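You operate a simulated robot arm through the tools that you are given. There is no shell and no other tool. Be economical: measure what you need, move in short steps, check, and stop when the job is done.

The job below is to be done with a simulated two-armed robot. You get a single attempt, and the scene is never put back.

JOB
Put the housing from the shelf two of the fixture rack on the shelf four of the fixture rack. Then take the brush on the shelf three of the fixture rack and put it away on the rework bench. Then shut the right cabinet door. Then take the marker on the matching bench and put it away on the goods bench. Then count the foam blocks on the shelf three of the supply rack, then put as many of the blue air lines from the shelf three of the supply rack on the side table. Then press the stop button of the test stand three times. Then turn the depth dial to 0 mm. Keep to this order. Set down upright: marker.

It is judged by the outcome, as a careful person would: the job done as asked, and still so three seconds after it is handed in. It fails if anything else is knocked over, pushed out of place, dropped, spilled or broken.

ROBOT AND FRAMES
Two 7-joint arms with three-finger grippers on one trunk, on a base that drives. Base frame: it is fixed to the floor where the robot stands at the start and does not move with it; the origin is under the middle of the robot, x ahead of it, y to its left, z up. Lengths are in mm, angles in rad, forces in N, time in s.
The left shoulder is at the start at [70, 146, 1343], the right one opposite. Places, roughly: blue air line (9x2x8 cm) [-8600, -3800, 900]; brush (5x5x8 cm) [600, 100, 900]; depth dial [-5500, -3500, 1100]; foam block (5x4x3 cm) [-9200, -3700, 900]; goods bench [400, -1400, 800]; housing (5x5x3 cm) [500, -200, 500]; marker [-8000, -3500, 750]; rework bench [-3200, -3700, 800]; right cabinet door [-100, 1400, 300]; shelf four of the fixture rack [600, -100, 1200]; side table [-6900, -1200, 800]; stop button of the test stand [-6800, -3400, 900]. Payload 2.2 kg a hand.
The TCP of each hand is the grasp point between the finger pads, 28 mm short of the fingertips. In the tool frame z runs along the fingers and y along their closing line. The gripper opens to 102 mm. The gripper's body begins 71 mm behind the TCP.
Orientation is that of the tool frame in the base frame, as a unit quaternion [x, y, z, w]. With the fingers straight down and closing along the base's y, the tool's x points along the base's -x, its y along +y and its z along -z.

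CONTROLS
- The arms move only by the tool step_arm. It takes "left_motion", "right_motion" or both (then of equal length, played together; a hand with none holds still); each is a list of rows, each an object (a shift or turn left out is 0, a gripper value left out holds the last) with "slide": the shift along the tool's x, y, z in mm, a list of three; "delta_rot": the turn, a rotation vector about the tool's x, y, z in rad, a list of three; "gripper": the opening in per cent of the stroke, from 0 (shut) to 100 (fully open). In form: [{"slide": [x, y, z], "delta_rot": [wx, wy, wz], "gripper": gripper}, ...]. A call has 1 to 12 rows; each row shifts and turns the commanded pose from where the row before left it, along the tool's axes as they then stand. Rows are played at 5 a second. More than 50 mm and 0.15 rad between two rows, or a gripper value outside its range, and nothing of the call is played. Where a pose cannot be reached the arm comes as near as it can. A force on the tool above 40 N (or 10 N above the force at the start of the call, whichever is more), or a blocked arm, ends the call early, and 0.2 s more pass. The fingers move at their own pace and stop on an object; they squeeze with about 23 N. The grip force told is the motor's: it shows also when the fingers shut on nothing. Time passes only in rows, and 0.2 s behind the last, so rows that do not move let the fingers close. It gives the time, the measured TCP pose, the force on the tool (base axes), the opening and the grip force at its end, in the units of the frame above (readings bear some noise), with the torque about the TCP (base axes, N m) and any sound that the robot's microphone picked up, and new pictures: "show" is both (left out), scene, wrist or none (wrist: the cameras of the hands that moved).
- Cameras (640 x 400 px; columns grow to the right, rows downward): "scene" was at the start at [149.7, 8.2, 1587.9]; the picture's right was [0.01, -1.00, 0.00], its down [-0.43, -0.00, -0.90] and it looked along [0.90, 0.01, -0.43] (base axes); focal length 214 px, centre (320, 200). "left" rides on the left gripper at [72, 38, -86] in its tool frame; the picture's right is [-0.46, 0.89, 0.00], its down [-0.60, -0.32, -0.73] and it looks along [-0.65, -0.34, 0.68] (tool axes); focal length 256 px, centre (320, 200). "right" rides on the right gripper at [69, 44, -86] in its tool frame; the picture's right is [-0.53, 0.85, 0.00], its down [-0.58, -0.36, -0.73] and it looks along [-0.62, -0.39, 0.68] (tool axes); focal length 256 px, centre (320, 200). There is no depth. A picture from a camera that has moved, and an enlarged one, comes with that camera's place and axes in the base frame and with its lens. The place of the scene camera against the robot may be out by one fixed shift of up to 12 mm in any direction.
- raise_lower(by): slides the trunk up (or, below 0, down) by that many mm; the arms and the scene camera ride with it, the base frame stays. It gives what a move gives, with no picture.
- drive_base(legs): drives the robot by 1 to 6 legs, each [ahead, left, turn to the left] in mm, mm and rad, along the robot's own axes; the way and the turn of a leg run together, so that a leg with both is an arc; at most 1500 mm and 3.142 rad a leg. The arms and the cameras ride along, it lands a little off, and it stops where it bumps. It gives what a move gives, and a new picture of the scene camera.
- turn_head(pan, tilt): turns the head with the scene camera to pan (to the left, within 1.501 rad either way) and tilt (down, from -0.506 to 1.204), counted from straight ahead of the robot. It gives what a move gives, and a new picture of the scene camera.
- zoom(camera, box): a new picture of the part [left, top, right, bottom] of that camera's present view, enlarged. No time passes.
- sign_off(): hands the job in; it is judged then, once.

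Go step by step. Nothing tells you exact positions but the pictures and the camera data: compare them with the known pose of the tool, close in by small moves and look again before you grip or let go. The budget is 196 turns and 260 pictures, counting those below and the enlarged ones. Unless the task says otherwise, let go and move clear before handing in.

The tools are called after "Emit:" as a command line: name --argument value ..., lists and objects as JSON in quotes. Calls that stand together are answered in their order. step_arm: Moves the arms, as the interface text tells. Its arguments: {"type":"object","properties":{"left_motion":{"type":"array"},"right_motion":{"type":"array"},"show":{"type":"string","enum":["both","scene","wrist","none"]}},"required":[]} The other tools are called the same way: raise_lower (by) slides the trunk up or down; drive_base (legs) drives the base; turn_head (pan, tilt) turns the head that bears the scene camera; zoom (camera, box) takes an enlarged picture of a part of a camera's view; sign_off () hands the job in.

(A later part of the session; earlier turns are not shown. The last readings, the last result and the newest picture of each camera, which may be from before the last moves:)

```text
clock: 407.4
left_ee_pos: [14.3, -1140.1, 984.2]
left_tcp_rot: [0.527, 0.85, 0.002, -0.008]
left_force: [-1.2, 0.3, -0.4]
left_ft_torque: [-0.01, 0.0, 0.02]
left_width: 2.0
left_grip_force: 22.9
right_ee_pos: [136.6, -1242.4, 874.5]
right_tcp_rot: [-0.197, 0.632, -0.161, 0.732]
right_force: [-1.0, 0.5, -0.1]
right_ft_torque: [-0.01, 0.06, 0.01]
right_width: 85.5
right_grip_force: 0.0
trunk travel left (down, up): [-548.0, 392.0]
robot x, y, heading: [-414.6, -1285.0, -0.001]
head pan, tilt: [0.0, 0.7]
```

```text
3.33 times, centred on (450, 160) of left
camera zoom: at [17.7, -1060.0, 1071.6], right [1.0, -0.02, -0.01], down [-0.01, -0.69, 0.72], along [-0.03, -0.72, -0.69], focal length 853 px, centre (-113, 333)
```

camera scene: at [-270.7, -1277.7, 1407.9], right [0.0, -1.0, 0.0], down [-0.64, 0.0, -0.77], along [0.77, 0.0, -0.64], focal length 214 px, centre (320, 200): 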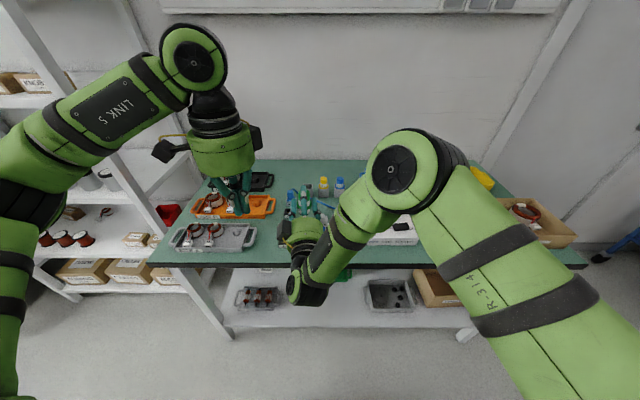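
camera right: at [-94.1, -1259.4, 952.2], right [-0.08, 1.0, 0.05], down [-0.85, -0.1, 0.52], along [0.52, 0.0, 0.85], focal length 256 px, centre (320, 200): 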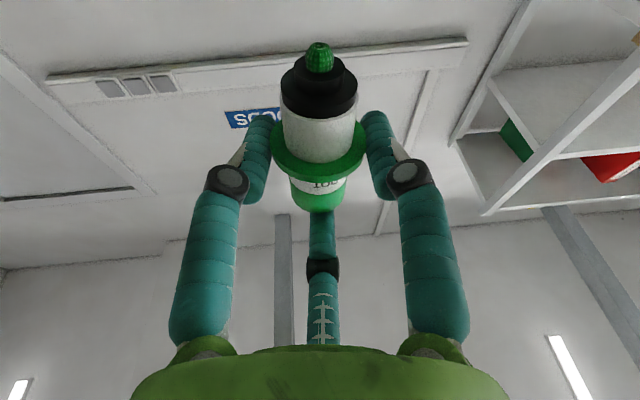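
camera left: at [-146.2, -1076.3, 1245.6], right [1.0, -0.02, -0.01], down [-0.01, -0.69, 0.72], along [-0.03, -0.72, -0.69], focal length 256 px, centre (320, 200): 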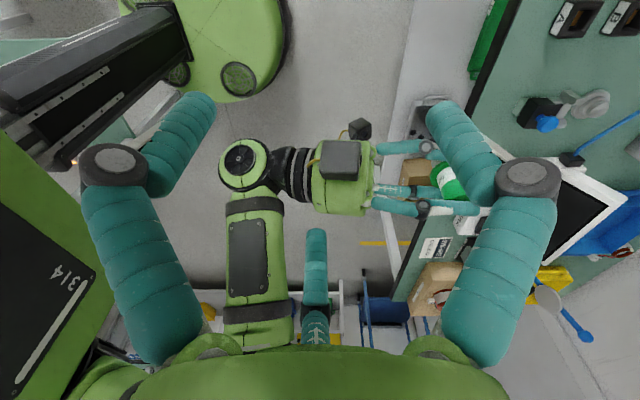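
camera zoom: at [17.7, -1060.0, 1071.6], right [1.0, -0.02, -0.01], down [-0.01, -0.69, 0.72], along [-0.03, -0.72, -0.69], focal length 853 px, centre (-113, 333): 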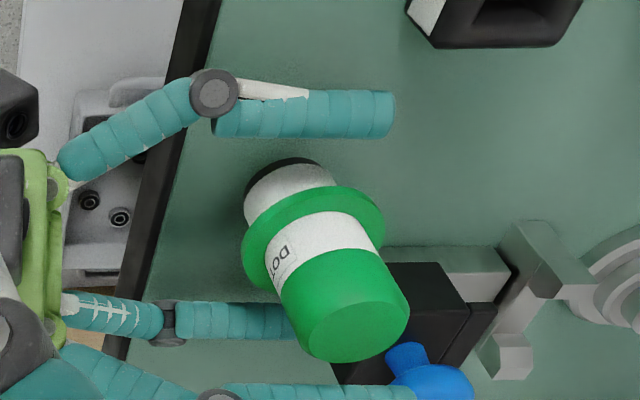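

The marker stands by itself; the third finger is close beside it. I open fully and draw the hand straight back in small steps.

Emit:
step_arm --right_motion '[{"gripper": 88}, {"gripper": 92}, {"gripper": 96}, {"gripper": 100}, {}, {"slide": [0, 0, -4]}, {"slide": [0, 0, -6]}, {"slide": [0, 0, -8]}, {"slide": [0, 0, -10]}, {"slide": [0, 0, -10]}]' --show "none"

Emit:
zoom --camera "left" --box '[370, 100, 530, 220]'

```text
clock: 409.6
left_ee_pos: [13.8, -1140.0, 984.0]
left_tcp_rot: [0.526, 0.85, 0.003, -0.008]
left_force: [0.1, 0.5, 0.7]
left_ft_torque: [0.02, 0.01, 0.01]
left_width: 2.4
left_grip_force: 23.1
right_ee_pos: [100.2, -1245.6, 870.3]
right_tcp_rot: [-0.197, 0.632, -0.161, 0.732]
right_force: [0.7, 1.4, 0.8]
right_ft_torque: [0.03, 0.03, 0.01]
right_width: 102.0
right_grip_force: 0.1
trunk travel left (down, up): [-548.0, 392.0]
robot x, y, heading: [-409.8, -1286.5, 0.001]
head pan, tilt: [0.0, 0.7]
```

```text
3.33 times, centred on (450, 160) of left
camera zoom: at [17.5, -1059.9, 1071.7], right [1.0, -0.02, -0.01], down [-0.01, -0.69, 0.72], along [-0.03, -0.72, -0.69], focal length 853 px, centre (-113, 333)
```

zoom: 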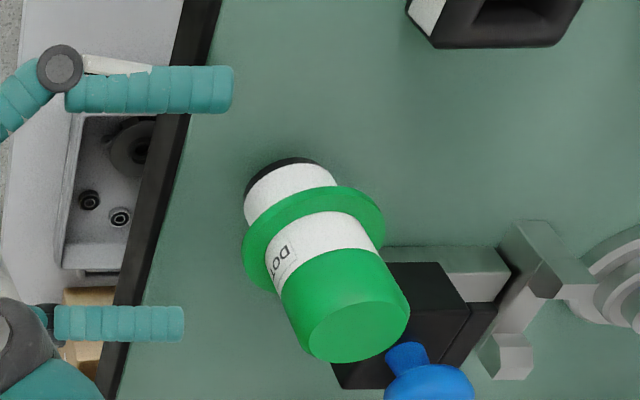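

The marker stands upright on the goods bench. I back away and then tuck both arms for the trip to the supply rack.

Emit:
drive_base --legs '[[-135, 0, 0]]'

Emit:
step_arm --left_motion '[{"delta_rot": [0, 0, -0.1428]}, {"delta_rot": [0, 0, -0.1428]}, {"delta_rot": [0, 0, -0.1428]}, {"delta_rot": [0, 0, -0.1428]}, {"delta_rot": [0, 0, -0.1428]}, {"delta_rot": [0, 0, -0.1428]}, {"delta_rot": [0, 0, -0.1428]}, {"delta_rot": [0, 0, -0.1428]}, {"delta_rot": [0, 0, -0.1428]}, {"delta_rot": [0, 0, -0.1428]}, {"delta_rot": [0, 0, -0.1428]}]' --right_motion '[{"delta_rot": [-0.0742, 0.119, 0]}, {"delta_rot": [-0.0742, 0.119, 0]}, {"delta_rot": [-0.0742, 0.119, 0]}, {"delta_rot": [-0.0742, 0.119, 0]}, {"delta_rot": [-0.0742, 0.119, 0]}, {"delta_rot": [-0.0742, 0.119, 0]}, {"delta_rot": [-0.0742, 0.119, 0]}, {"delta_rot": [-0.05, 0.08, 0]}, {}, {}, {}]' --show "scene"

```text
clock: 410.9
left_ee_pos: [-117.6, -1140.4, 984.3]
left_tcp_rot: [0.526, 0.851, 0.001, -0.009]
left_force: [0.4, 0.0, -0.2]
left_ft_torque: [0.03, -0.06, -0.01]
left_width: 2.1
left_grip_force: 22.9
right_ee_pos: [-32.0, -1245.9, 870.1]
right_tcp_rot: [-0.197, 0.632, -0.16, 0.732]
right_force: [0.8, 0.5, 0.5]
right_ft_torque: [-0.02, 0.0, -0.01]
right_width: 102.0
right_grip_force: 0.0
trunk travel left (down, up): [-548.0, 392.0]
robot x, y, heading: [-541.0, -1286.0, 0.007]
head pan, tilt: [0.0, 0.7]
camera scene: at [-399.6, -1277.8, 1233.6], right [0.01, -1.0, 0.0], down [-0.64, 0.0, -0.76], along [0.76, 0.0, -0.64], focal length 214 px, centre (320, 200)
```

scene: 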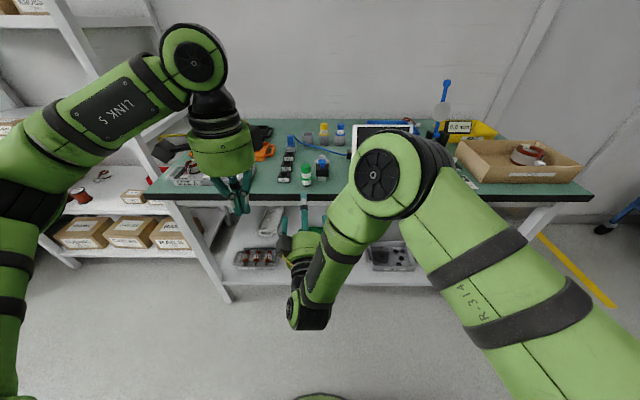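

```text
clock: 413.3
left_ee_pos: [-116.9, -1141.3, 983.0]
left_tcp_rot: [-0.23, 0.973, 0.006, -0.005]
left_force: [0.1, 0.3, 0.0]
left_ft_torque: [-0.02, -0.03, -0.01]
left_width: 1.9
left_grip_force: 22.6
right_ee_pos: [-31.9, -1245.5, 870.2]
right_tcp_rot: [-0.298, 0.904, -0.052, 0.3]
right_force: [0.2, -0.2, -1.2]
right_ft_torque: [-0.02, 0.02, -0.01]
right_width: 102.0
right_grip_force: 0.0
trunk travel left (down, up): [-548.0, 392.0]
robot x, y, heading: [-543.1, -1284.3, 0.009]
head pan, tilt: [0.0, 0.7]
camera scene: at [-399.6, -1277.8, 1233.6], right [0.01, -1.0, 0.0], down [-0.64, 0.0, -0.76], along [0.76, 0.0, -0.64], focal length 214 px, centre (320, 200)
```

scene: 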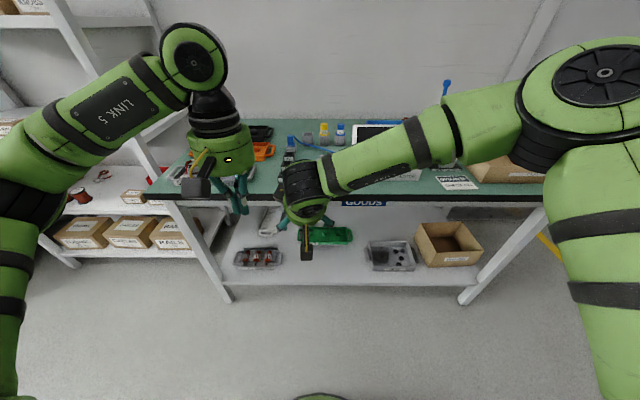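

Emit:
step_arm --left_motion '[{}, {"slide": [0, 0, -43]}, {"slide": [0, 0, -43]}, {"slide": [0, 0, -43]}, {"slide": [0, 0, -43]}, {"slide": [0, 0, -43]}, {"slide": [32, 16.7, 0]}, {"slide": [32, 16.7, 0]}, {"slide": [32, 16.7, 0]}, {"slide": [25, 13, 0]}]' --right_motion '[{"delta_rot": [0, 0, 0.085]}, {"slide": [29.8, -16.7, -11.6]}, {"slide": [29.8, -16.7, -11.6]}, {"slide": [29.8, -16.7, -11.6]}, {}, {}, {}, {}, {}, {}]' --show "none"

Emit:
drive_base --legs '[[0, -1200, -0.009]]'

Emit:
drive_base --legs '[[0, 0, -1.571], [0, -1450, 0], [0, -1450, 0], [0, -1450, 0]]'

```text
clock: 415.5
left_ee_pos: [-252.6, -1139.3, 1202.5]
left_tcp_rot: [-0.229, 0.973, 0.006, -0.004]
left_force: [0.3, 0.0, -0.3]
left_ft_torque: [-0.02, 0.0, -0.01]
left_width: 2.0
left_grip_force: 22.6
right_ee_pos: [-91.4, -1337.1, 863.2]
right_tcp_rot: [-0.26, 0.916, -0.04, 0.303]
right_force: [-0.5, 0.2, 0.2]
right_ft_torque: [0.0, -0.01, 0.0]
right_width: 102.0
right_grip_force: 0.1
trunk travel left (down, up): [-548.0, 392.0]
robot x, y, heading: [-537.9, -1286.6, 0.006]
head pan, tilt: [0.0, 0.7]
```

```text
clock: 421.5
left_ee_pos: [-245.5, -2325.9, 1202.3]
left_tcp_rot: [-0.227, 0.974, 0.007, -0.006]
left_force: [0.2, 0.3, -0.3]
left_ft_torque: [-0.01, -0.01, -0.02]
left_width: 2.2
left_grip_force: 23.1
right_ee_pos: [-86.0, -2525.5, 862.9]
right_tcp_rot: [-0.257, 0.917, -0.041, 0.303]
right_force: [0.4, -0.2, 0.7]
right_ft_torque: [-0.04, -0.01, 0.0]
right_width: 101.9
right_grip_force: 0.0
trunk travel left (down, up): [-548.0, 392.0]
robot x, y, heading: [-536.0, -2471.8, 0.005]
head pan, tilt: [0.0, 0.7]
camera scene: at [-395.1, -2463.7, 1233.6], right [0.0, -1.0, 0.0], down [-0.64, 0.0, -0.76], along [0.76, 0.0, -0.64], focal length 214 px, centre (320, 200)
```

scene: 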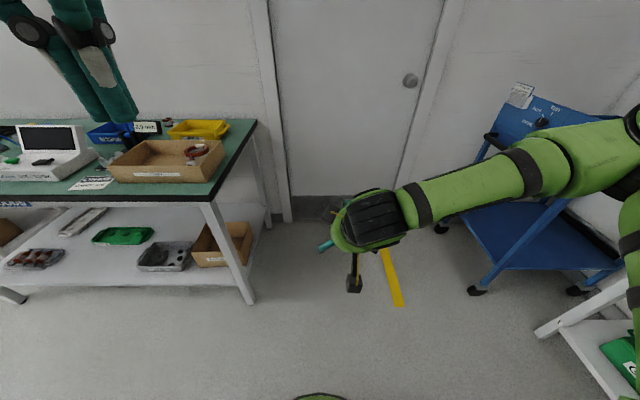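

```text
clock: 446.1
left_ee_pos: [-4727.4, -2799.2, 1201.5]
left_tcp_rot: [0.52, 0.854, 0.008, 0.001]
left_force: [-0.6, 0.7, 0.4]
left_ft_torque: [-0.02, -0.03, 0.0]
left_width: 2.1
left_grip_force: 22.8
right_ee_pos: [-4922.8, -2963.6, 863.1]
right_tcp_rot: [0.458, 0.835, -0.241, 0.188]
right_force: [-0.8, 1.6, 0.3]
right_ft_torque: [-0.01, -0.01, -0.04]
right_width: 101.9
right_grip_force: 0.0
trunk travel left (down, up): [-548.0, 392.0]
robot x, y, heading: [-4876.7, -2511.3, -1.552]
head pan, tilt: [0.0, 0.7]
camera scene: at [-4866.9, -2638.6, 1233.6], right [-1.0, -0.02, 0.0], down [-0.01, 0.64, -0.76], along [0.02, -0.76, -0.64], focal length 214 px, centre (320, 200)
```

scene: 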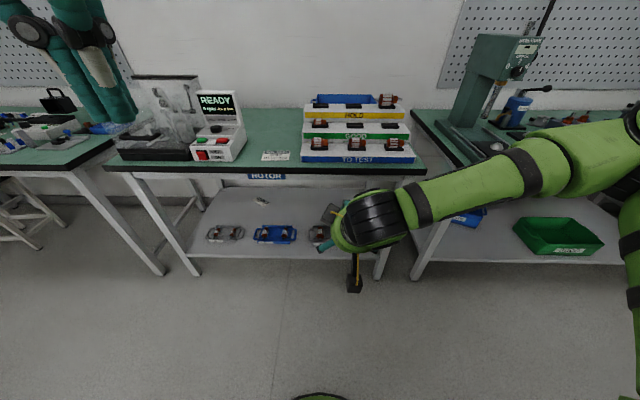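

Emit:
drive_base --legs '[[0, -1300, -0.019], [0, -1300, 0], [0, -1150, 0]]'

Emit:
turn_head --pan -0.1 --tilt 0.35

```text
clock: 464.2
left_ee_pos: [-8465.6, -2839.1, 1200.4]
left_tcp_rot: [0.517, 0.856, 0.008, 0.001]
left_force: [-0.2, 0.9, 1.1]
left_ft_torque: [-0.01, 0.05, 0.05]
left_width: 2.3
left_grip_force: 22.9
right_ee_pos: [-8660.3, -3004.3, 862.5]
right_tcp_rot: [0.456, 0.836, -0.241, 0.188]
right_force: [1.4, 0.4, -0.5]
right_ft_torque: [-0.01, -0.06, -0.03]
right_width: 101.8
right_grip_force: 0.1
trunk travel left (down, up): [-548.0, 392.0]
robot x, y, heading: [-8614.9, -2552.2, -1.544]
head pan, tilt: [0.0, 0.7]
camera scene: at [-8606.0, -2678.7, 1233.6], right [-1.0, -0.03, 0.0], down [-0.02, 0.64, -0.76], along [0.02, -0.76, -0.64], focal length 214 px, centre (320, 200)
```

scene: 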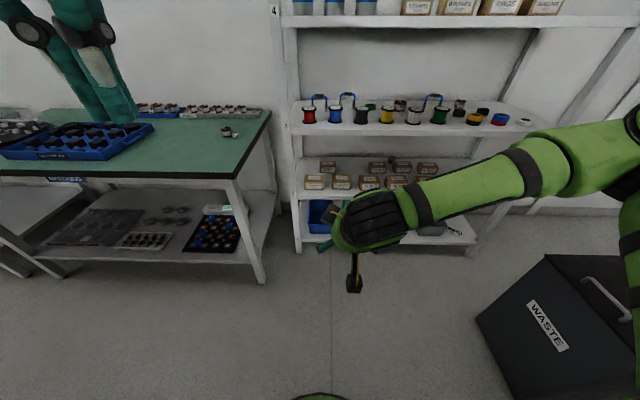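

```text
clock: 465.0
left_ee_pos: [-8464.8, -2840.1, 1201.4]
left_tcp_rot: [0.518, 0.855, 0.008, 0.002]
left_force: [0.0, -0.7, -0.3]
left_ft_torque: [0.03, 0.0, -0.01]
left_width: 2.1
left_grip_force: 23.0
right_ee_pos: [-8660.9, -3005.0, 862.7]
right_tcp_rot: [0.456, 0.836, -0.24, 0.188]
right_force: [0.0, -0.7, -0.3]
right_ft_torque: [0.02, 0.0, 0.01]
right_width: 102.0
right_grip_force: 0.0
trunk travel left (down, up): [-548.0, 392.0]
robot x, y, heading: [-8615.1, -2550.0, -1.544]
head pan, tilt: [-0.099, 0.351]
camera scene: at [-8615.0, -2686.6, 1264.9], right [-1.0, 0.07, 0.0], down [0.03, 0.34, -0.94], along [-0.07, -0.94, -0.34], focal length 214 px, centre (320, 200)
```

scene: 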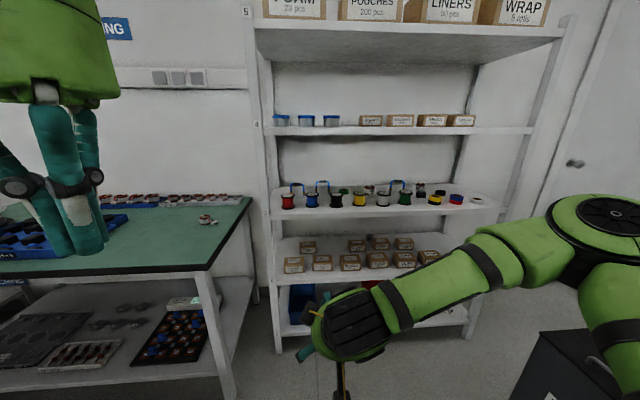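

Emit:
zoom --camera "scene" --box '[270, 160, 510, 220]'

Emit:
zoom --camera "scene" --box '[340, 170, 500, 215]'

```text
2.67 times, centred on (390, 190) of scene
camera zoom: at [-8615.0, -2686.6, 1264.9], right [-1.0, 0.07, 0.0], down [0.03, 0.34, -0.94], along [-0.07, -0.94, -0.34], focal length 572 px, centre (133, 227)
```

zoom: 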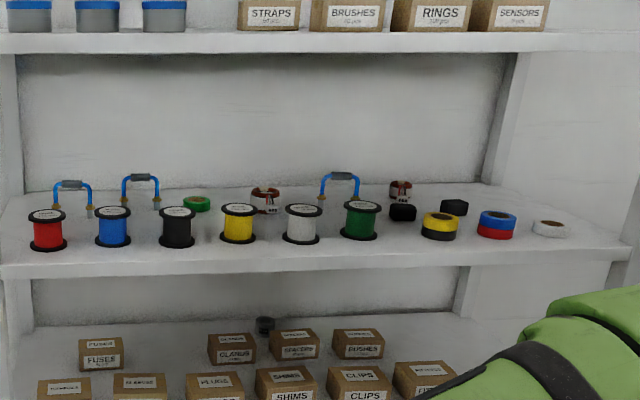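

```text
4.00 times, centred on (420, 192) of scene
camera zoom: at [-8615.0, -2686.6, 1264.9], right [-1.0, 0.07, 0.0], down [0.03, 0.34, -0.94], along [-0.07, -0.94, -0.34], focal length 858 px, centre (-80, 230)
```

zoom: 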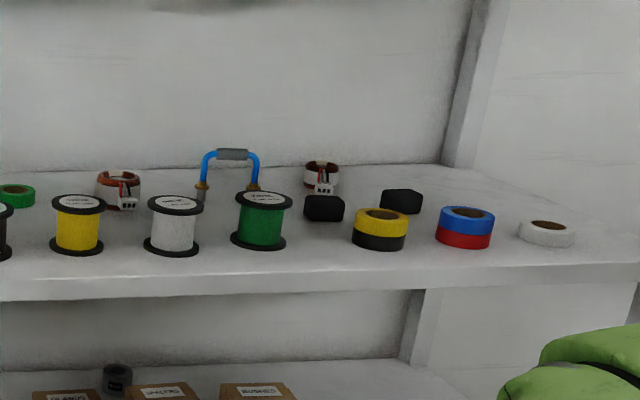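

I count two black foam blocks on shelf 3 so far; three blue air lines stand behind the spools. I pitch the right hand flatter, extend it, raise to shelf‑3 entry height and line up with the middle-left air line.

Emit:
step_arm --right_motion '[{"delta_rot": [0.0742, -0.119, 0], "gripper": 100}, {"delta_rot": [0.0742, -0.119, 0]}, {"slide": [-22.5, -14.2, 33.6]}, {"slide": [-22.5, -14.2, 33.6]}, {"slide": [-22.5, -14.2, 33.6]}, {"slide": [-22.5, -14.2, 33.6]}, {"slide": [-22.5, -14.2, 33.6]}, {"slide": [-22.5, -14.2, 33.6]}, {"slide": [-22.5, -14.2, 33.6]}, {}]' --show "none"

Emit:
raise_lower --by 140

Emit:
drive_base --legs '[[80, -65, -0.027]]'

Emit:
zoom --camera "right" --box '[0, 0, 640, 400]'

```text
clock: 467.2
left_ee_pos: [-8466.2, -2838.9, 1201.8]
left_tcp_rot: [0.518, 0.855, 0.009, 0.001]
left_force: [-0.1, 0.6, -0.2]
left_ft_torque: [-0.03, -0.05, -0.01]
left_width: 2.1
left_grip_force: 22.7
right_ee_pos: [-8648.0, -3303.8, 863.8]
right_tcp_rot: [0.436, 0.788, -0.353, 0.253]
right_force: [0.6, 0.8, -0.5]
right_ft_torque: [0.03, -0.02, -0.01]
right_width: 102.0
right_grip_force: 0.0
trunk travel left (down, up): [-548.0, 392.0]
robot x, y, heading: [-8616.4, -2551.8, -1.543]
head pan, tilt: [-0.099, 0.351]
```

```text
clock: 468.9
left_ee_pos: [-8465.9, -2840.7, 1341.4]
left_tcp_rot: [0.518, 0.855, 0.008, 0.001]
left_force: [-0.4, -0.1, 0.3]
left_ft_torque: [0.01, -0.01, 0.02]
left_width: 2.2
left_grip_force: 23.1
right_ee_pos: [-8647.7, -3303.9, 1003.1]
right_tcp_rot: [0.437, 0.788, -0.354, 0.251]
right_force: [-0.2, 0.5, -0.7]
right_ft_torque: [-0.01, 0.0, 0.0]
right_width: 102.2
right_grip_force: 0.1
trunk travel left (down, up): [-688.0, 252.0]
robot x, y, heading: [-8618.6, -2549.3, -1.543]
head pan, tilt: [-0.099, 0.351]
```

```text
clock: 470.1
left_ee_pos: [-8534.9, -2921.3, 1342.9]
left_tcp_rot: [0.53, 0.848, 0.007, 0.002]
left_force: [1.4, 0.2, 0.2]
left_ft_torque: [0.0, 0.02, -0.02]
left_width: 2.2
left_grip_force: 22.9
right_ee_pos: [-8729.3, -3380.7, 1005.3]
right_tcp_rot: [0.446, 0.782, -0.357, 0.247]
right_force: [0.5, -0.5, 0.7]
right_ft_torque: [0.01, 0.03, 0.02]
right_width: 102.1
right_grip_force: 0.1
trunk travel left (down, up): [-688.0, 252.0]
robot x, y, heading: [-8679.8, -2631.0, -1.57]
head pan, tilt: [-0.099, 0.351]
camera scene: at [-8681.0, -2764.0, 1405.2], right [-0.99, 0.1, 0.0], down [0.03, 0.34, -0.94], along [-0.09, -0.93, -0.34], focal length 214 px, centre (320, 200)
```

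scene: 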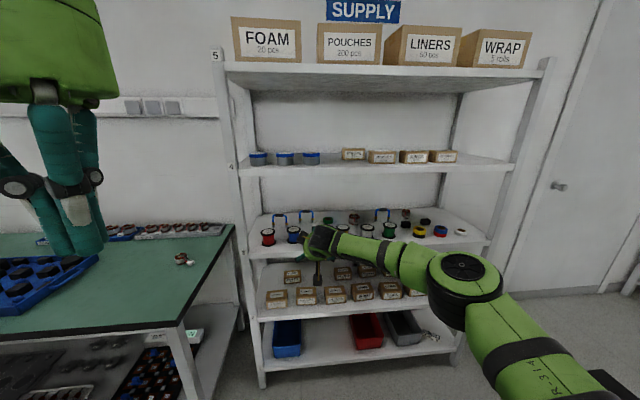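

```text
1.00 times, centred on (320, 200) of right (not enlarged: the box is as wide or as high as the picture)
camera zoom: at [-8729.7, -3262.3, 994.5], right [1.0, 0.01, 0.09], down [-0.09, 0.14, 0.99], along [0.0, -0.99, 0.14], focal length 256 px, centre (320, 200)
```

zoom: 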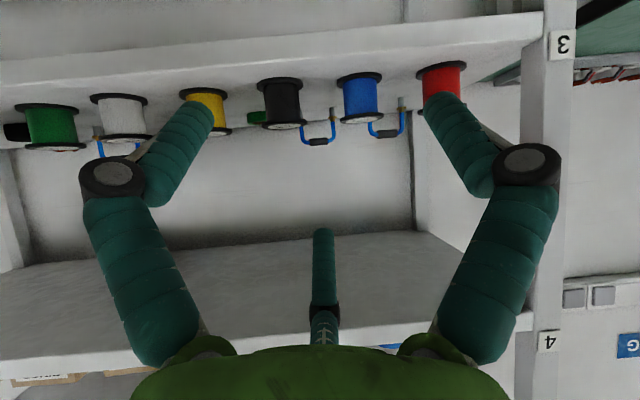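

Air line #2 sits in the gap between the black and blue spools at about [-8720,-3875]. I level the hand and go in above the spools.

Emit:
step_arm --right_motion '[{"delta_rot": [0.048, 0.03, -0.07]}, {}]' --show "none"

Emit:
drive_base --legs '[[390, 9, 0]]'

Emit:
zoom --camera "right" --box '[0, 0, 640, 400]'

```text
clock: 470.7
left_ee_pos: [-8536.2, -2921.5, 1342.0]
left_tcp_rot: [0.529, 0.848, 0.008, 0.001]
left_force: [-0.2, -0.4, 0.5]
left_ft_torque: [-0.02, 0.0, 0.02]
left_width: 2.0
left_grip_force: 23.2
right_ee_pos: [-8730.7, -3382.5, 1003.9]
right_tcp_rot: [0.43, 0.792, -0.378, 0.211]
right_force: [-0.6, 0.6, 0.7]
right_ft_torque: [-0.02, 0.0, 0.0]
right_width: 102.3
right_grip_force: 0.1
trunk travel left (down, up): [-688.0, 252.0]
robot x, y, heading: [-8678.7, -2630.2, -1.573]
head pan, tilt: [-0.099, 0.351]
```

```text
clock: 473.1
left_ee_pos: [-8528.3, -3312.9, 1343.2]
left_tcp_rot: [0.53, 0.848, 0.008, 0.002]
left_force: [0.1, 0.7, -0.4]
left_ft_torque: [-0.05, -0.01, 0.0]
left_width: 2.0
left_grip_force: 23.1
right_ee_pos: [-8724.1, -3774.3, 1005.6]
right_tcp_rot: [0.431, 0.792, -0.378, 0.211]
right_force: [-0.6, 0.2, 0.5]
right_ft_torque: [0.01, 0.0, -0.01]
right_width: 102.2
right_grip_force: 0.1
trunk travel left (down, up): [-688.0, 252.0]
robot x, y, heading: [-8672.8, -3022.9, -1.574]
head pan, tilt: [-0.099, 0.351]
camera scene: at [-8674.1, -3157.0, 1405.2], right [-0.99, 0.1, 0.0], down [0.03, 0.34, -0.94], along [-0.1, -0.93, -0.34], focal length 214 px, centre (320, 200)
```

scene: 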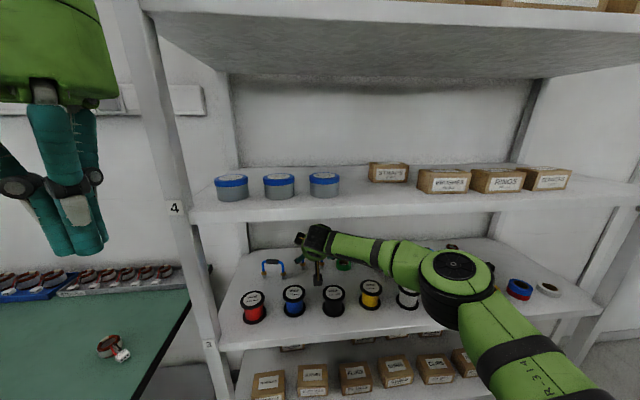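

```text
1.00 times, centred on (320, 200) of right (not enlarged: the box is as wide or as high as the picture)
camera zoom: at [-8723.9, -3655.4, 994.5], right [1.0, 0.01, 0.0], down [0.0, 0.15, 0.99], along [0.01, -0.99, 0.15], focal length 256 px, centre (320, 200)
```

zoom: 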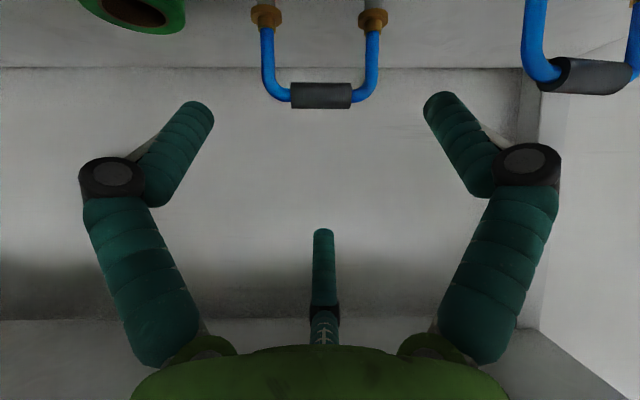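

Centred on line #2 (x≈−8723, y≈−3836). Forward 60, then down over its legs.

Emit:
drive_base --legs '[[60, 0, 0]]'

Emit:
raise_lower --by -60

Emit:
zoom --camera "right" --box '[0, 0, 640, 400]'

```text
clock: 474.1
left_ee_pos: [-8528.8, -3368.7, 1343.5]
left_tcp_rot: [0.53, 0.848, 0.006, 0.002]
left_force: [0.0, 1.0, 0.4]
left_ft_torque: [-0.06, 0.02, 0.01]
left_width: 2.2
left_grip_force: 23.2
right_ee_pos: [-8722.4, -3829.4, 1008.6]
right_tcp_rot: [0.429, 0.792, -0.379, 0.213]
right_force: [-0.1, 0.5, 0.7]
right_ft_torque: [0.02, 0.01, -0.04]
right_width: 101.9
right_grip_force: 0.0
trunk travel left (down, up): [-688.0, 252.0]
robot x, y, heading: [-8675.7, -3082.9, -1.565]
head pan, tilt: [-0.099, 0.351]
camera scene: at [-8673.9, -3211.9, 1405.7], right [-0.99, 0.1, 0.0], down [0.03, 0.34, -0.94], along [-0.09, -0.94, -0.34], focal length 214 px, centre (320, 200)
```

scene: 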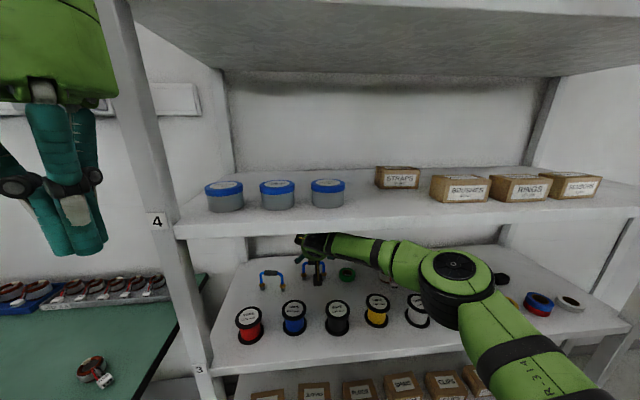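

```text
clock: 475.1
left_ee_pos: [-8528.2, -3372.4, 1281.8]
left_tcp_rot: [0.53, 0.848, 0.007, 0.003]
left_force: [-0.3, 0.2, -0.4]
left_ft_torque: [-0.01, 0.04, 0.01]
left_width: 2.3
left_grip_force: 22.5
right_ee_pos: [-8721.6, -3833.3, 944.6]
right_tcp_rot: [0.43, 0.792, -0.378, 0.213]
right_force: [0.5, 0.2, -0.5]
right_ft_torque: [0.02, 0.0, 0.02]
right_width: 102.1
right_grip_force: 0.0
trunk travel left (down, up): [-628.0, 312.0]
robot x, y, heading: [-8675.4, -3083.5, -1.573]
head pan, tilt: [-0.099, 0.351]
```

```text
1.00 times, centred on (320, 200) of right (not enlarged: the box is as wide or as high as the picture)
camera zoom: at [-8722.7, -3714.4, 934.8], right [1.0, 0.01, 0.0], down [0.0, 0.15, 0.99], along [0.01, -0.99, 0.15], focal length 256 px, centre (320, 200)
```

zoom: 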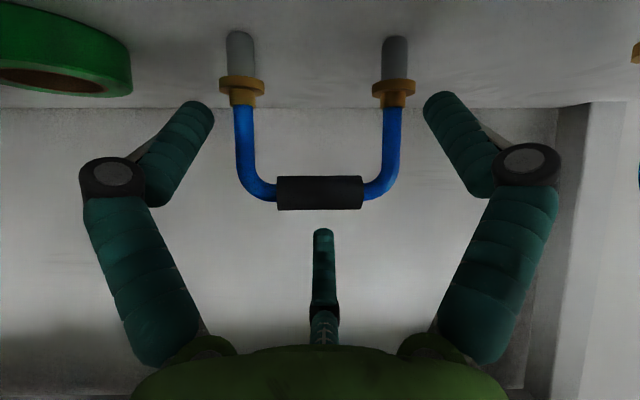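

Emit:
raise_lower --by -22

Emit:
step_arm --right_motion '[{"gripper": 85}, {"gripper": 70}, {"gripper": 0}, {}, {}]' --show "wrist"

```text
clock: 475.8
left_ee_pos: [-8528.3, -3373.3, 1260.2]
left_tcp_rot: [0.53, 0.848, 0.008, 0.001]
left_force: [-0.5, -0.1, -0.4]
left_ft_torque: [0.01, -0.02, -0.04]
left_width: 2.5
left_grip_force: 22.8
right_ee_pos: [-8721.4, -3833.7, 922.7]
right_tcp_rot: [0.43, 0.792, -0.377, 0.212]
right_force: [-0.4, -0.2, -1.1]
right_ft_torque: [0.03, 0.02, -0.01]
right_width: 101.9
right_grip_force: 0.0
trunk travel left (down, up): [-606.0, 334.0]
robot x, y, heading: [-8673.4, -3083.0, -1.571]
head pan, tilt: [-0.099, 0.351]
```

```text
clock: 477.0
left_ee_pos: [-8528.4, -3375.0, 1260.4]
left_tcp_rot: [0.53, 0.848, 0.007, 0.002]
left_force: [-0.6, 0.9, -0.1]
left_ft_torque: [0.02, 0.01, -0.01]
left_width: 2.2
left_grip_force: 22.9
right_ee_pos: [-8722.2, -3832.7, 922.6]
right_tcp_rot: [0.431, 0.792, -0.378, 0.212]
right_force: [-0.2, 0.4, 0.0]
right_ft_torque: [0.03, 0.02, -0.02]
right_width: 14.7
right_grip_force: 23.7
trunk travel left (down, up): [-606.0, 334.0]
robot x, y, heading: [-8671.8, -3080.5, -1.57]
head pan, tilt: [-0.099, 0.351]
camera right: at [-8722.7, -3715.2, 912.1], right [1.0, 0.01, 0.0], down [0.0, 0.14, 0.99], along [0.01, -0.99, 0.14], focal length 256 px, centre (320, 200)
```

right: 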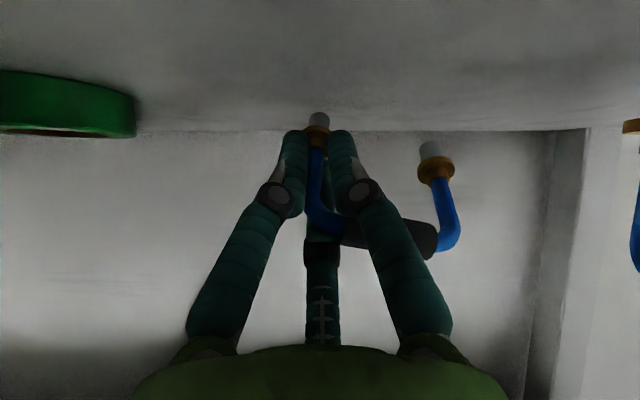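

It now holds one leg of the air line firmly (14.7 mm). I lift it and check.

Emit:
raise_lower --by 90

Emit:
zoom --camera "right" --box '[0, 0, 640, 400]'

```text
clock: 478.2
left_ee_pos: [-8527.8, -3374.3, 1350.4]
left_tcp_rot: [0.53, 0.848, 0.007, 0.0]
left_force: [0.5, 0.2, 0.0]
left_ft_torque: [-0.02, 0.01, -0.02]
left_width: 2.1
left_grip_force: 23.0
right_ee_pos: [-8720.8, -3834.3, 1013.1]
right_tcp_rot: [0.43, 0.793, -0.377, 0.213]
right_force: [0.4, -1.0, -0.5]
right_ft_torque: [0.02, 0.02, -0.02]
right_width: 14.9
right_grip_force: 22.6
trunk travel left (down, up): [-696.0, 244.0]
robot x, y, heading: [-8672.1, -3082.9, -1.571]
head pan, tilt: [-0.099, 0.351]
```

```text
1.00 times, centred on (320, 200) of right (not enlarged: the box is as wide or as high as the picture)
camera zoom: at [-8722.7, -3715.4, 1001.9], right [1.0, 0.01, 0.0], down [0.0, 0.14, 0.99], along [0.01, -0.99, 0.14], focal length 256 px, centre (320, 200)
```

zoom: 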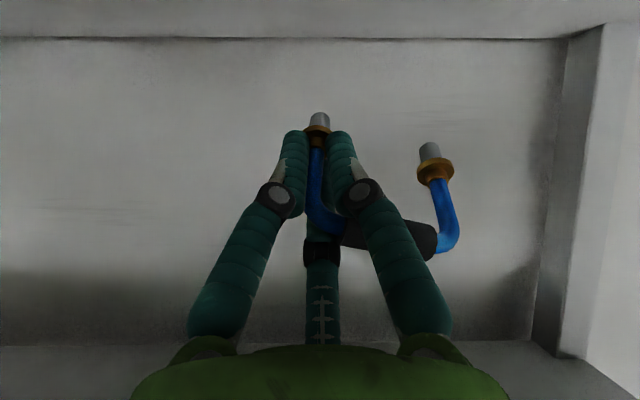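

Held well; two foam blocks → two air lines needed. I back out and carry the first toward the side table.

Emit:
drive_base --legs '[[-520, 0, 0]]'

Emit:
step_arm --right_motion '[{"slide": [22.5, 14.2, -33.6]}, {"slide": [22.5, 14.2, -33.6]}, {"slide": [22.5, 14.2, -33.6]}, {"slide": [22.5, 14.2, -33.6]}, {"slide": [22.5, 14.2, -33.6]}]' --show "none"

Emit:
drive_base --legs '[[0, 1450, 0], [0, 200, 1.57], [0, 0, 1.57]]'

Emit:
turn_head --pan 0.15 --tilt 0.45

```text
clock: 481.2
left_ee_pos: [-8528.1, -2868.0, 1349.7]
left_tcp_rot: [0.533, 0.846, 0.008, 0.0]
left_force: [-0.3, -0.3, 0.5]
left_ft_torque: [0.0, 0.0, 0.0]
left_width: 2.3
left_grip_force: 23.1
right_ee_pos: [-8724.7, -3325.3, 1012.2]
right_tcp_rot: [0.434, 0.79, -0.378, 0.211]
right_force: [-0.2, -0.2, -0.5]
right_ft_torque: [-0.02, 0.03, 0.04]
right_width: 14.7
right_grip_force: 23.2
trunk travel left (down, up): [-696.0, 244.0]
robot x, y, heading: [-8670.2, -2575.5, -1.578]
head pan, tilt: [-0.099, 0.351]
camera scene: at [-8672.7, -2710.0, 1412.8], right [-0.99, 0.11, 0.0], down [0.04, 0.34, -0.94], along [-0.1, -0.93, -0.34], focal length 214 px, centre (320, 200)
```

scene: 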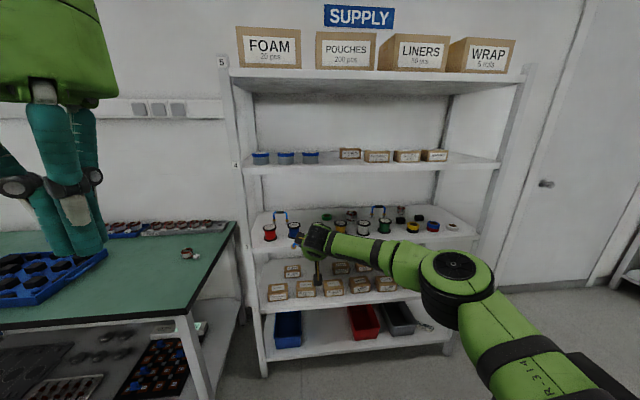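

```text
clock: 482.4
left_ee_pos: [-8528.3, -2864.5, 1350.2]
left_tcp_rot: [0.534, 0.846, 0.007, 0.001]
left_force: [-0.2, 0.2, 0.1]
left_ft_torque: [0.01, -0.01, 0.0]
left_width: 2.1
left_grip_force: 23.0
right_ee_pos: [-8728.0, -3108.8, 1015.7]
right_tcp_rot: [0.435, 0.789, -0.379, 0.211]
right_force: [-0.5, -0.5, -0.3]
right_ft_torque: [-0.04, 0.02, 0.02]
right_width: 14.5
right_grip_force: 23.2
trunk travel left (down, up): [-696.0, 244.0]
robot x, y, heading: [-8672.4, -2573.6, -1.58]
head pan, tilt: [-0.099, 0.351]
```

```text
clock: 497.3
left_ee_pos: [-7220.1, -2173.6, 1349.3]
left_tcp_rot: [0.843, -0.538, -0.001, 0.007]
left_force: [0.0, -0.8, 0.1]
left_ft_torque: [0.04, -0.01, -0.03]
left_width: 2.1
left_grip_force: 23.6
right_ee_pos: [-7019.1, -1932.6, 1013.6]
right_tcp_rot: [0.788, -0.438, -0.209, -0.38]
right_force: [0.0, 0.6, -0.6]
right_ft_torque: [0.0, -0.04, -0.03]
right_width: 9.3
right_grip_force: 23.5
trunk travel left (down, up): [-696.0, 244.0]
robot x, y, heading: [-7084.9, -2470.1, 1.551]
head pan, tilt: [-0.099, 0.351]
camera scene: at [-7061.8, -2318.4, 1413.0], right [0.99, -0.12, 0.0], down [-0.04, -0.34, -0.94], along [0.11, 0.93, -0.34], focal length 214 px, centre (320, 200)
```

scene: 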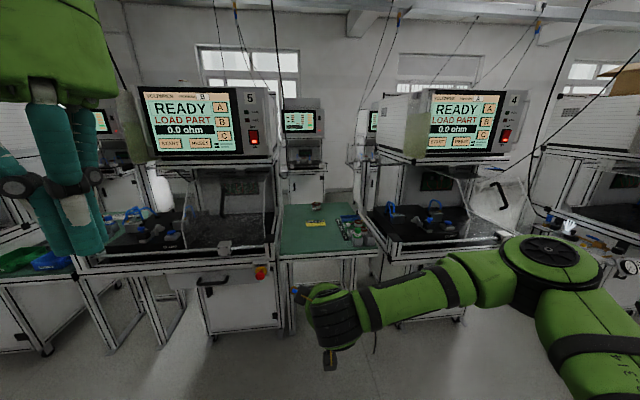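

```text
clock: 498.1
left_ee_pos: [-7221.6, -2173.8, 1351.1]
left_tcp_rot: [0.843, -0.538, -0.002, 0.007]
left_force: [0.0, -0.9, -0.5]
left_ft_torque: [-0.01, 0.0, 0.02]
left_width: 2.1
left_grip_force: 22.6
right_ee_pos: [-7019.8, -1932.7, 1013.3]
right_tcp_rot: [0.788, -0.438, -0.209, -0.379]
right_force: [0.1, 0.2, -0.3]
right_ft_torque: [0.0, -0.01, 0.04]
right_width: 9.2
right_grip_force: 23.0
trunk travel left (down, up): [-696.0, 244.0]
robot x, y, heading: [-7081.2, -2470.5, 1.553]
head pan, tilt: [0.15, 0.45]
camera scene: at [-7085.0, -2319.8, 1403.8], right [0.99, 0.13, 0.0], down [0.06, -0.43, -0.9], along [-0.12, 0.89, -0.43], focal length 214 px, centre (320, 200)
```

scene: 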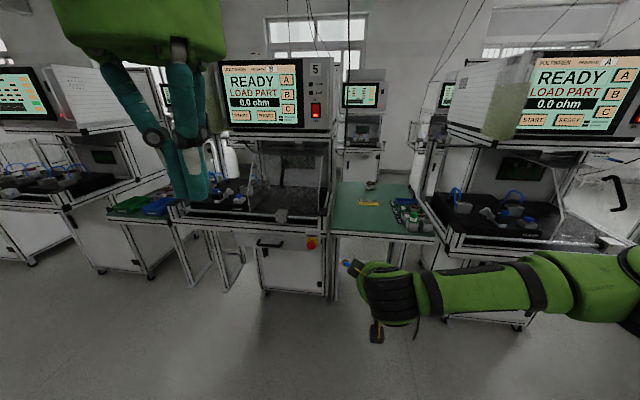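

Emit:
step_arm --right_motion '[{"slide": [-22.5, -14.2, 33.6]}, {"slide": [-22.5, -14.2, 33.6]}, {"slide": [-22.5, -14.2, 33.6]}, {"slide": [-22.5, -14.2, 33.6]}, {"slide": [-22.5, -14.2, 33.6]}]' --show "none"

Emit:
drive_base --legs '[[405, -10, 0.018]]'

Emit:
zoom --camera "right" --box '[0, 0, 640, 400]'

```text
clock: 499.3
left_ee_pos: [-7220.9, -2171.5, 1349.5]
left_tcp_rot: [0.843, -0.538, -0.001, 0.008]
left_force: [0.0, 0.5, 0.7]
left_ft_torque: [0.01, -0.02, 0.01]
left_width: 2.3
left_grip_force: 23.1
right_ee_pos: [-7018.1, -1716.0, 1012.0]
right_tcp_rot: [0.789, -0.436, -0.209, -0.379]
right_force: [-0.2, 0.0, -0.2]
right_ft_torque: [-0.01, -0.03, 0.02]
right_width: 9.5
right_grip_force: 23.0
trunk travel left (down, up): [-696.0, 244.0]
robot x, y, heading: [-7085.0, -2467.3, 1.551]
head pan, tilt: [0.15, 0.45]
```

```text
clock: 501.8
left_ee_pos: [-7211.8, -1773.7, 1349.9]
left_tcp_rot: [0.848, -0.529, -0.003, 0.007]
left_force: [0.1, -0.3, 0.4]
left_ft_torque: [0.0, -0.02, 0.0]
left_width: 2.2
left_grip_force: 22.7
right_ee_pos: [-7016.4, -1311.1, 1013.5]
right_tcp_rot: [0.791, -0.43, -0.212, -0.379]
right_force: [0.1, -0.4, -0.4]
right_ft_torque: [0.0, -0.01, 0.0]
right_width: 8.9
right_grip_force: 23.4
trunk travel left (down, up): [-696.0, 244.0]
robot x, y, heading: [-7067.7, -2063.4, 1.574]
head pan, tilt: [0.15, 0.45]
camera scene: at [-7073.6, -1916.8, 1404.0], right [0.99, 0.15, 0.0], down [0.07, -0.43, -0.9], along [-0.13, 0.89, -0.43], focal length 214 px, centre (320, 200)
```

scene: 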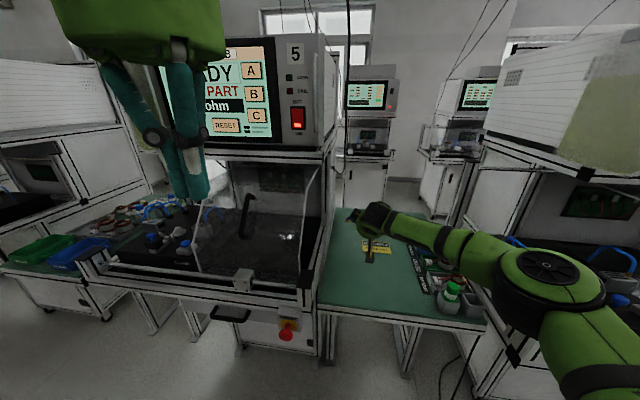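

```text
1.00 times, centred on (320, 200) of right (not enlarged: the box is as wide or as high as the picture)
camera zoom: at [-7014.7, -1429.4, 1002.9], right [-1.0, -0.01, 0.0], down [0.0, -0.15, 0.99], along [-0.01, 0.99, 0.15], focal length 256 px, centre (320, 200)
```

zoom: 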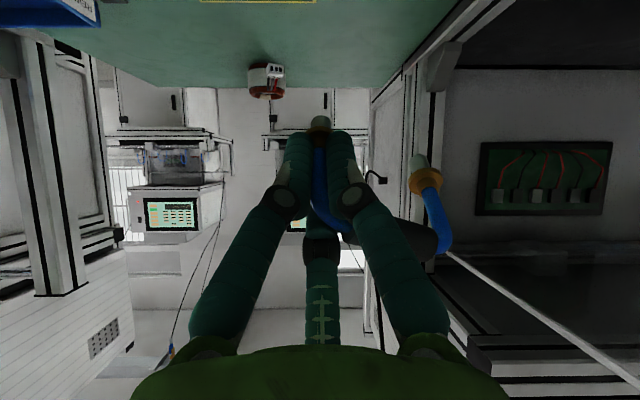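

Hand and line are over the free left-front area of the side table. I shift a little right, then lower.

Emit:
drive_base --legs '[[-10, -58, 0]]'

Emit:
raise_lower --by -130

Emit:
raise_lower --by -15

Emit:
zoom --camera "right" --box '[0, 0, 640, 400]'

```text
clock: 502.8
left_ee_pos: [-7161.0, -1781.5, 1349.7]
left_tcp_rot: [0.848, -0.53, 0.001, 0.007]
left_force: [-0.2, -0.3, 0.3]
left_ft_torque: [-0.01, -0.06, 0.01]
left_width: 2.2
left_grip_force: 23.1
right_ee_pos: [-6964.4, -1320.6, 1011.8]
right_tcp_rot: [0.793, -0.428, -0.213, -0.378]
right_force: [-0.6, 0.6, -1.1]
right_ft_torque: [-0.02, -0.04, -0.06]
right_width: 9.1
right_grip_force: 23.0
trunk travel left (down, up): [-696.0, 244.0]
robot x, y, heading: [-7010.9, -2073.2, 1.566]
head pan, tilt: [0.15, 0.45]
camera scene: at [-7021.2, -1924.9, 1403.6], right [0.99, 0.15, 0.0], down [0.07, -0.43, -0.9], along [-0.13, 0.89, -0.44], focal length 214 px, centre (320, 200)
```

scene: 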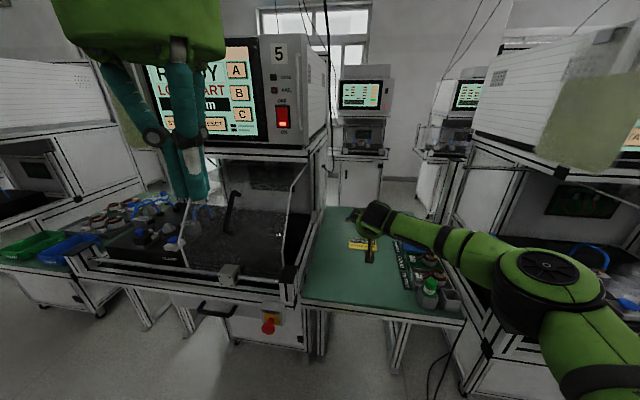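

```text
clock: 504.3
left_ee_pos: [-7155.1, -1784.0, 1221.2]
left_tcp_rot: [0.848, -0.529, -0.002, 0.007]
left_force: [-0.2, 0.4, -0.4]
left_ft_torque: [0.02, 0.0, -0.03]
left_width: 2.1
left_grip_force: 22.5
right_ee_pos: [-6961.3, -1321.0, 886.7]
right_tcp_rot: [0.792, -0.428, -0.214, -0.379]
right_force: [-1.0, 0.3, 9.6]
right_ft_torque: [0.35, -0.03, -0.01]
right_width: 8.8
right_grip_force: 23.3
trunk travel left (down, up): [-566.0, 374.0]
robot x, y, heading: [-7009.8, -2074.0, 1.572]
head pan, tilt: [0.15, 0.45]
```

```text
clock: 505.0
left_ee_pos: [-7153.6, -1789.3, 1208.1]
left_tcp_rot: [0.848, -0.529, -0.003, 0.004]
left_force: [0.1, -0.1, 0.2]
left_ft_torque: [-0.02, 0.02, 0.03]
left_width: 2.3
left_grip_force: 23.5
right_ee_pos: [-6960.4, -1323.2, 882.8]
right_tcp_rot: [0.789, -0.425, -0.219, -0.385]
right_force: [-0.2, 0.0, 33.7]
right_ft_torque: [1.33, 0.0, 0.01]
right_width: 10.3
right_grip_force: 23.0
trunk travel left (down, up): [-551.0, 389.0]
robot x, y, heading: [-7006.8, -2072.6, 1.569]
head pan, tilt: [0.15, 0.45]
```

```text
1.00 times, centred on (320, 200) of right (not enlarged: the box is as wide or as high as the picture)
camera zoom: at [-6958.7, -1440.7, 868.7], right [-1.0, -0.02, 0.0], down [0.01, -0.17, 0.99], along [-0.02, 0.99, 0.17], focal length 256 px, centre (320, 200)
```

zoom: 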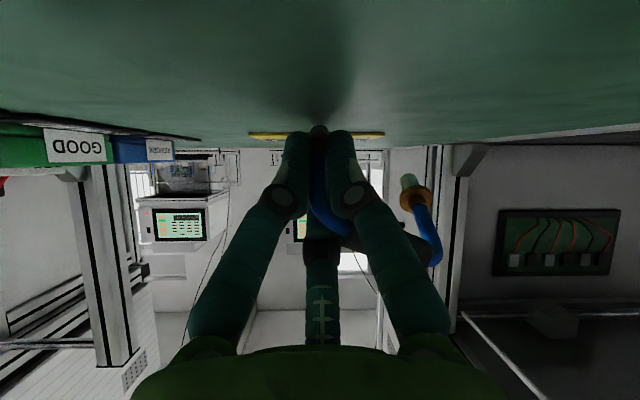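

Contact. I ease up and release slowly.

Emit:
raise_lower --by 12

Emit:
step_arm --right_motion '[{"gripper": 14}, {"gripper": 18}, {"gripper": 24}, {"gripper": 32}, {}, {}]' --show "wrist"

```text
clock: 505.6
left_ee_pos: [-7155.8, -1784.8, 1219.0]
left_tcp_rot: [0.849, -0.528, -0.001, 0.006]
left_force: [-1.2, -0.9, -0.3]
left_ft_torque: [-0.01, -0.01, -0.01]
left_width: 2.2
left_grip_force: 23.3
right_ee_pos: [-6960.7, -1322.3, 882.4]
right_tcp_rot: [0.791, -0.429, -0.214, -0.38]
right_force: [-1.1, 4.9, 15.4]
right_ft_torque: [0.76, 0.01, 0.05]
right_width: 9.8
right_grip_force: 23.0
trunk travel left (down, up): [-563.0, 377.0]
robot x, y, heading: [-7011.6, -2075.2, 1.568]
head pan, tilt: [0.15, 0.45]
```

```text
clock: 507.0
left_ee_pos: [-7153.9, -1783.4, 1218.3]
left_tcp_rot: [0.848, -0.529, -0.001, 0.007]
left_force: [0.5, 0.1, -0.2]
left_ft_torque: [0.02, -0.01, -0.01]
left_width: 2.2
left_grip_force: 22.8
right_ee_pos: [-6960.8, -1321.5, 880.6]
right_tcp_rot: [0.792, -0.429, -0.214, -0.378]
right_force: [1.1, -1.5, 6.6]
right_ft_torque: [0.04, -0.09, -0.06]
right_width: 32.0
right_grip_force: 0.0
trunk travel left (down, up): [-563.0, 377.0]
robot x, y, heading: [-7010.4, -2073.6, 1.57]
head pan, tilt: [0.15, 0.45]
camera right: at [-6958.2, -1439.9, 870.2], right [-1.0, -0.02, 0.0], down [0.01, -0.15, 0.99], along [-0.02, 0.99, 0.15], focal length 256 px, centre (320, 200)
```

right: 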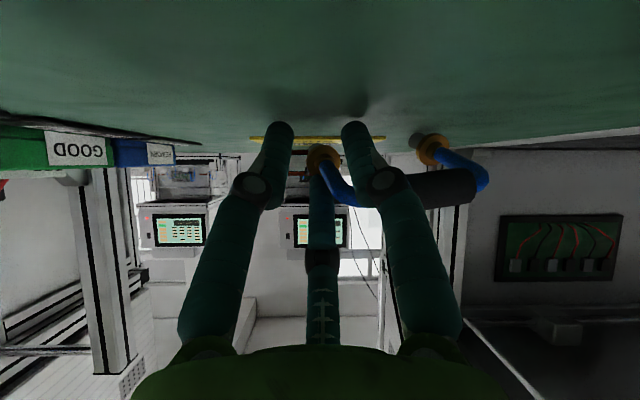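

Emit:
raise_lower --by 40

Emit:
raise_lower --by 90

Emit:
zoom --camera "scene" --box '[260, 180, 500, 340]'

```text
clock: 507.8
left_ee_pos: [-7155.0, -1782.0, 1258.3]
left_tcp_rot: [0.848, -0.53, 0.0, 0.008]
left_force: [0.8, -0.1, 0.4]
left_ft_torque: [0.03, 0.03, 0.02]
left_width: 2.0
left_grip_force: 22.7
right_ee_pos: [-6960.1, -1320.2, 919.4]
right_tcp_rot: [0.793, -0.429, -0.214, -0.377]
right_force: [0.1, 0.3, 0.2]
right_ft_torque: [-0.05, 0.01, 0.02]
right_width: 32.5
right_grip_force: 0.1
trunk travel left (down, up): [-603.0, 337.0]
robot x, y, heading: [-7007.7, -2074.8, 1.572]
head pan, tilt: [0.15, 0.45]
```

```text
clock: 509.0
left_ee_pos: [-7154.7, -1781.6, 1347.1]
left_tcp_rot: [0.848, -0.53, -0.001, 0.007]
left_force: [0.3, 0.6, -0.8]
left_ft_torque: [0.0, -0.03, 0.0]
left_width: 2.4
left_grip_force: 23.1
right_ee_pos: [-6960.9, -1320.4, 1010.1]
right_tcp_rot: [0.793, -0.428, -0.213, -0.377]
right_force: [-0.4, -0.1, 0.3]
right_ft_torque: [0.01, 0.03, 0.01]
right_width: 32.5
right_grip_force: 0.1
trunk travel left (down, up): [-693.0, 247.0]
robot x, y, heading: [-7003.6, -2070.1, 1.57]
head pan, tilt: [0.15, 0.45]
```

```text
2.50 times, centred on (380, 260) of scene
camera zoom: at [-7016.2, -1925.3, 1400.7], right [0.99, 0.15, 0.0], down [0.07, -0.43, -0.9], along [-0.14, 0.89, -0.44], focal length 536 px, centre (170, 50)
```

zoom: 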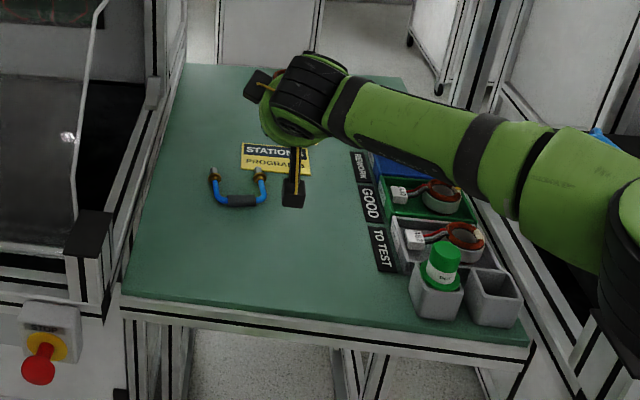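

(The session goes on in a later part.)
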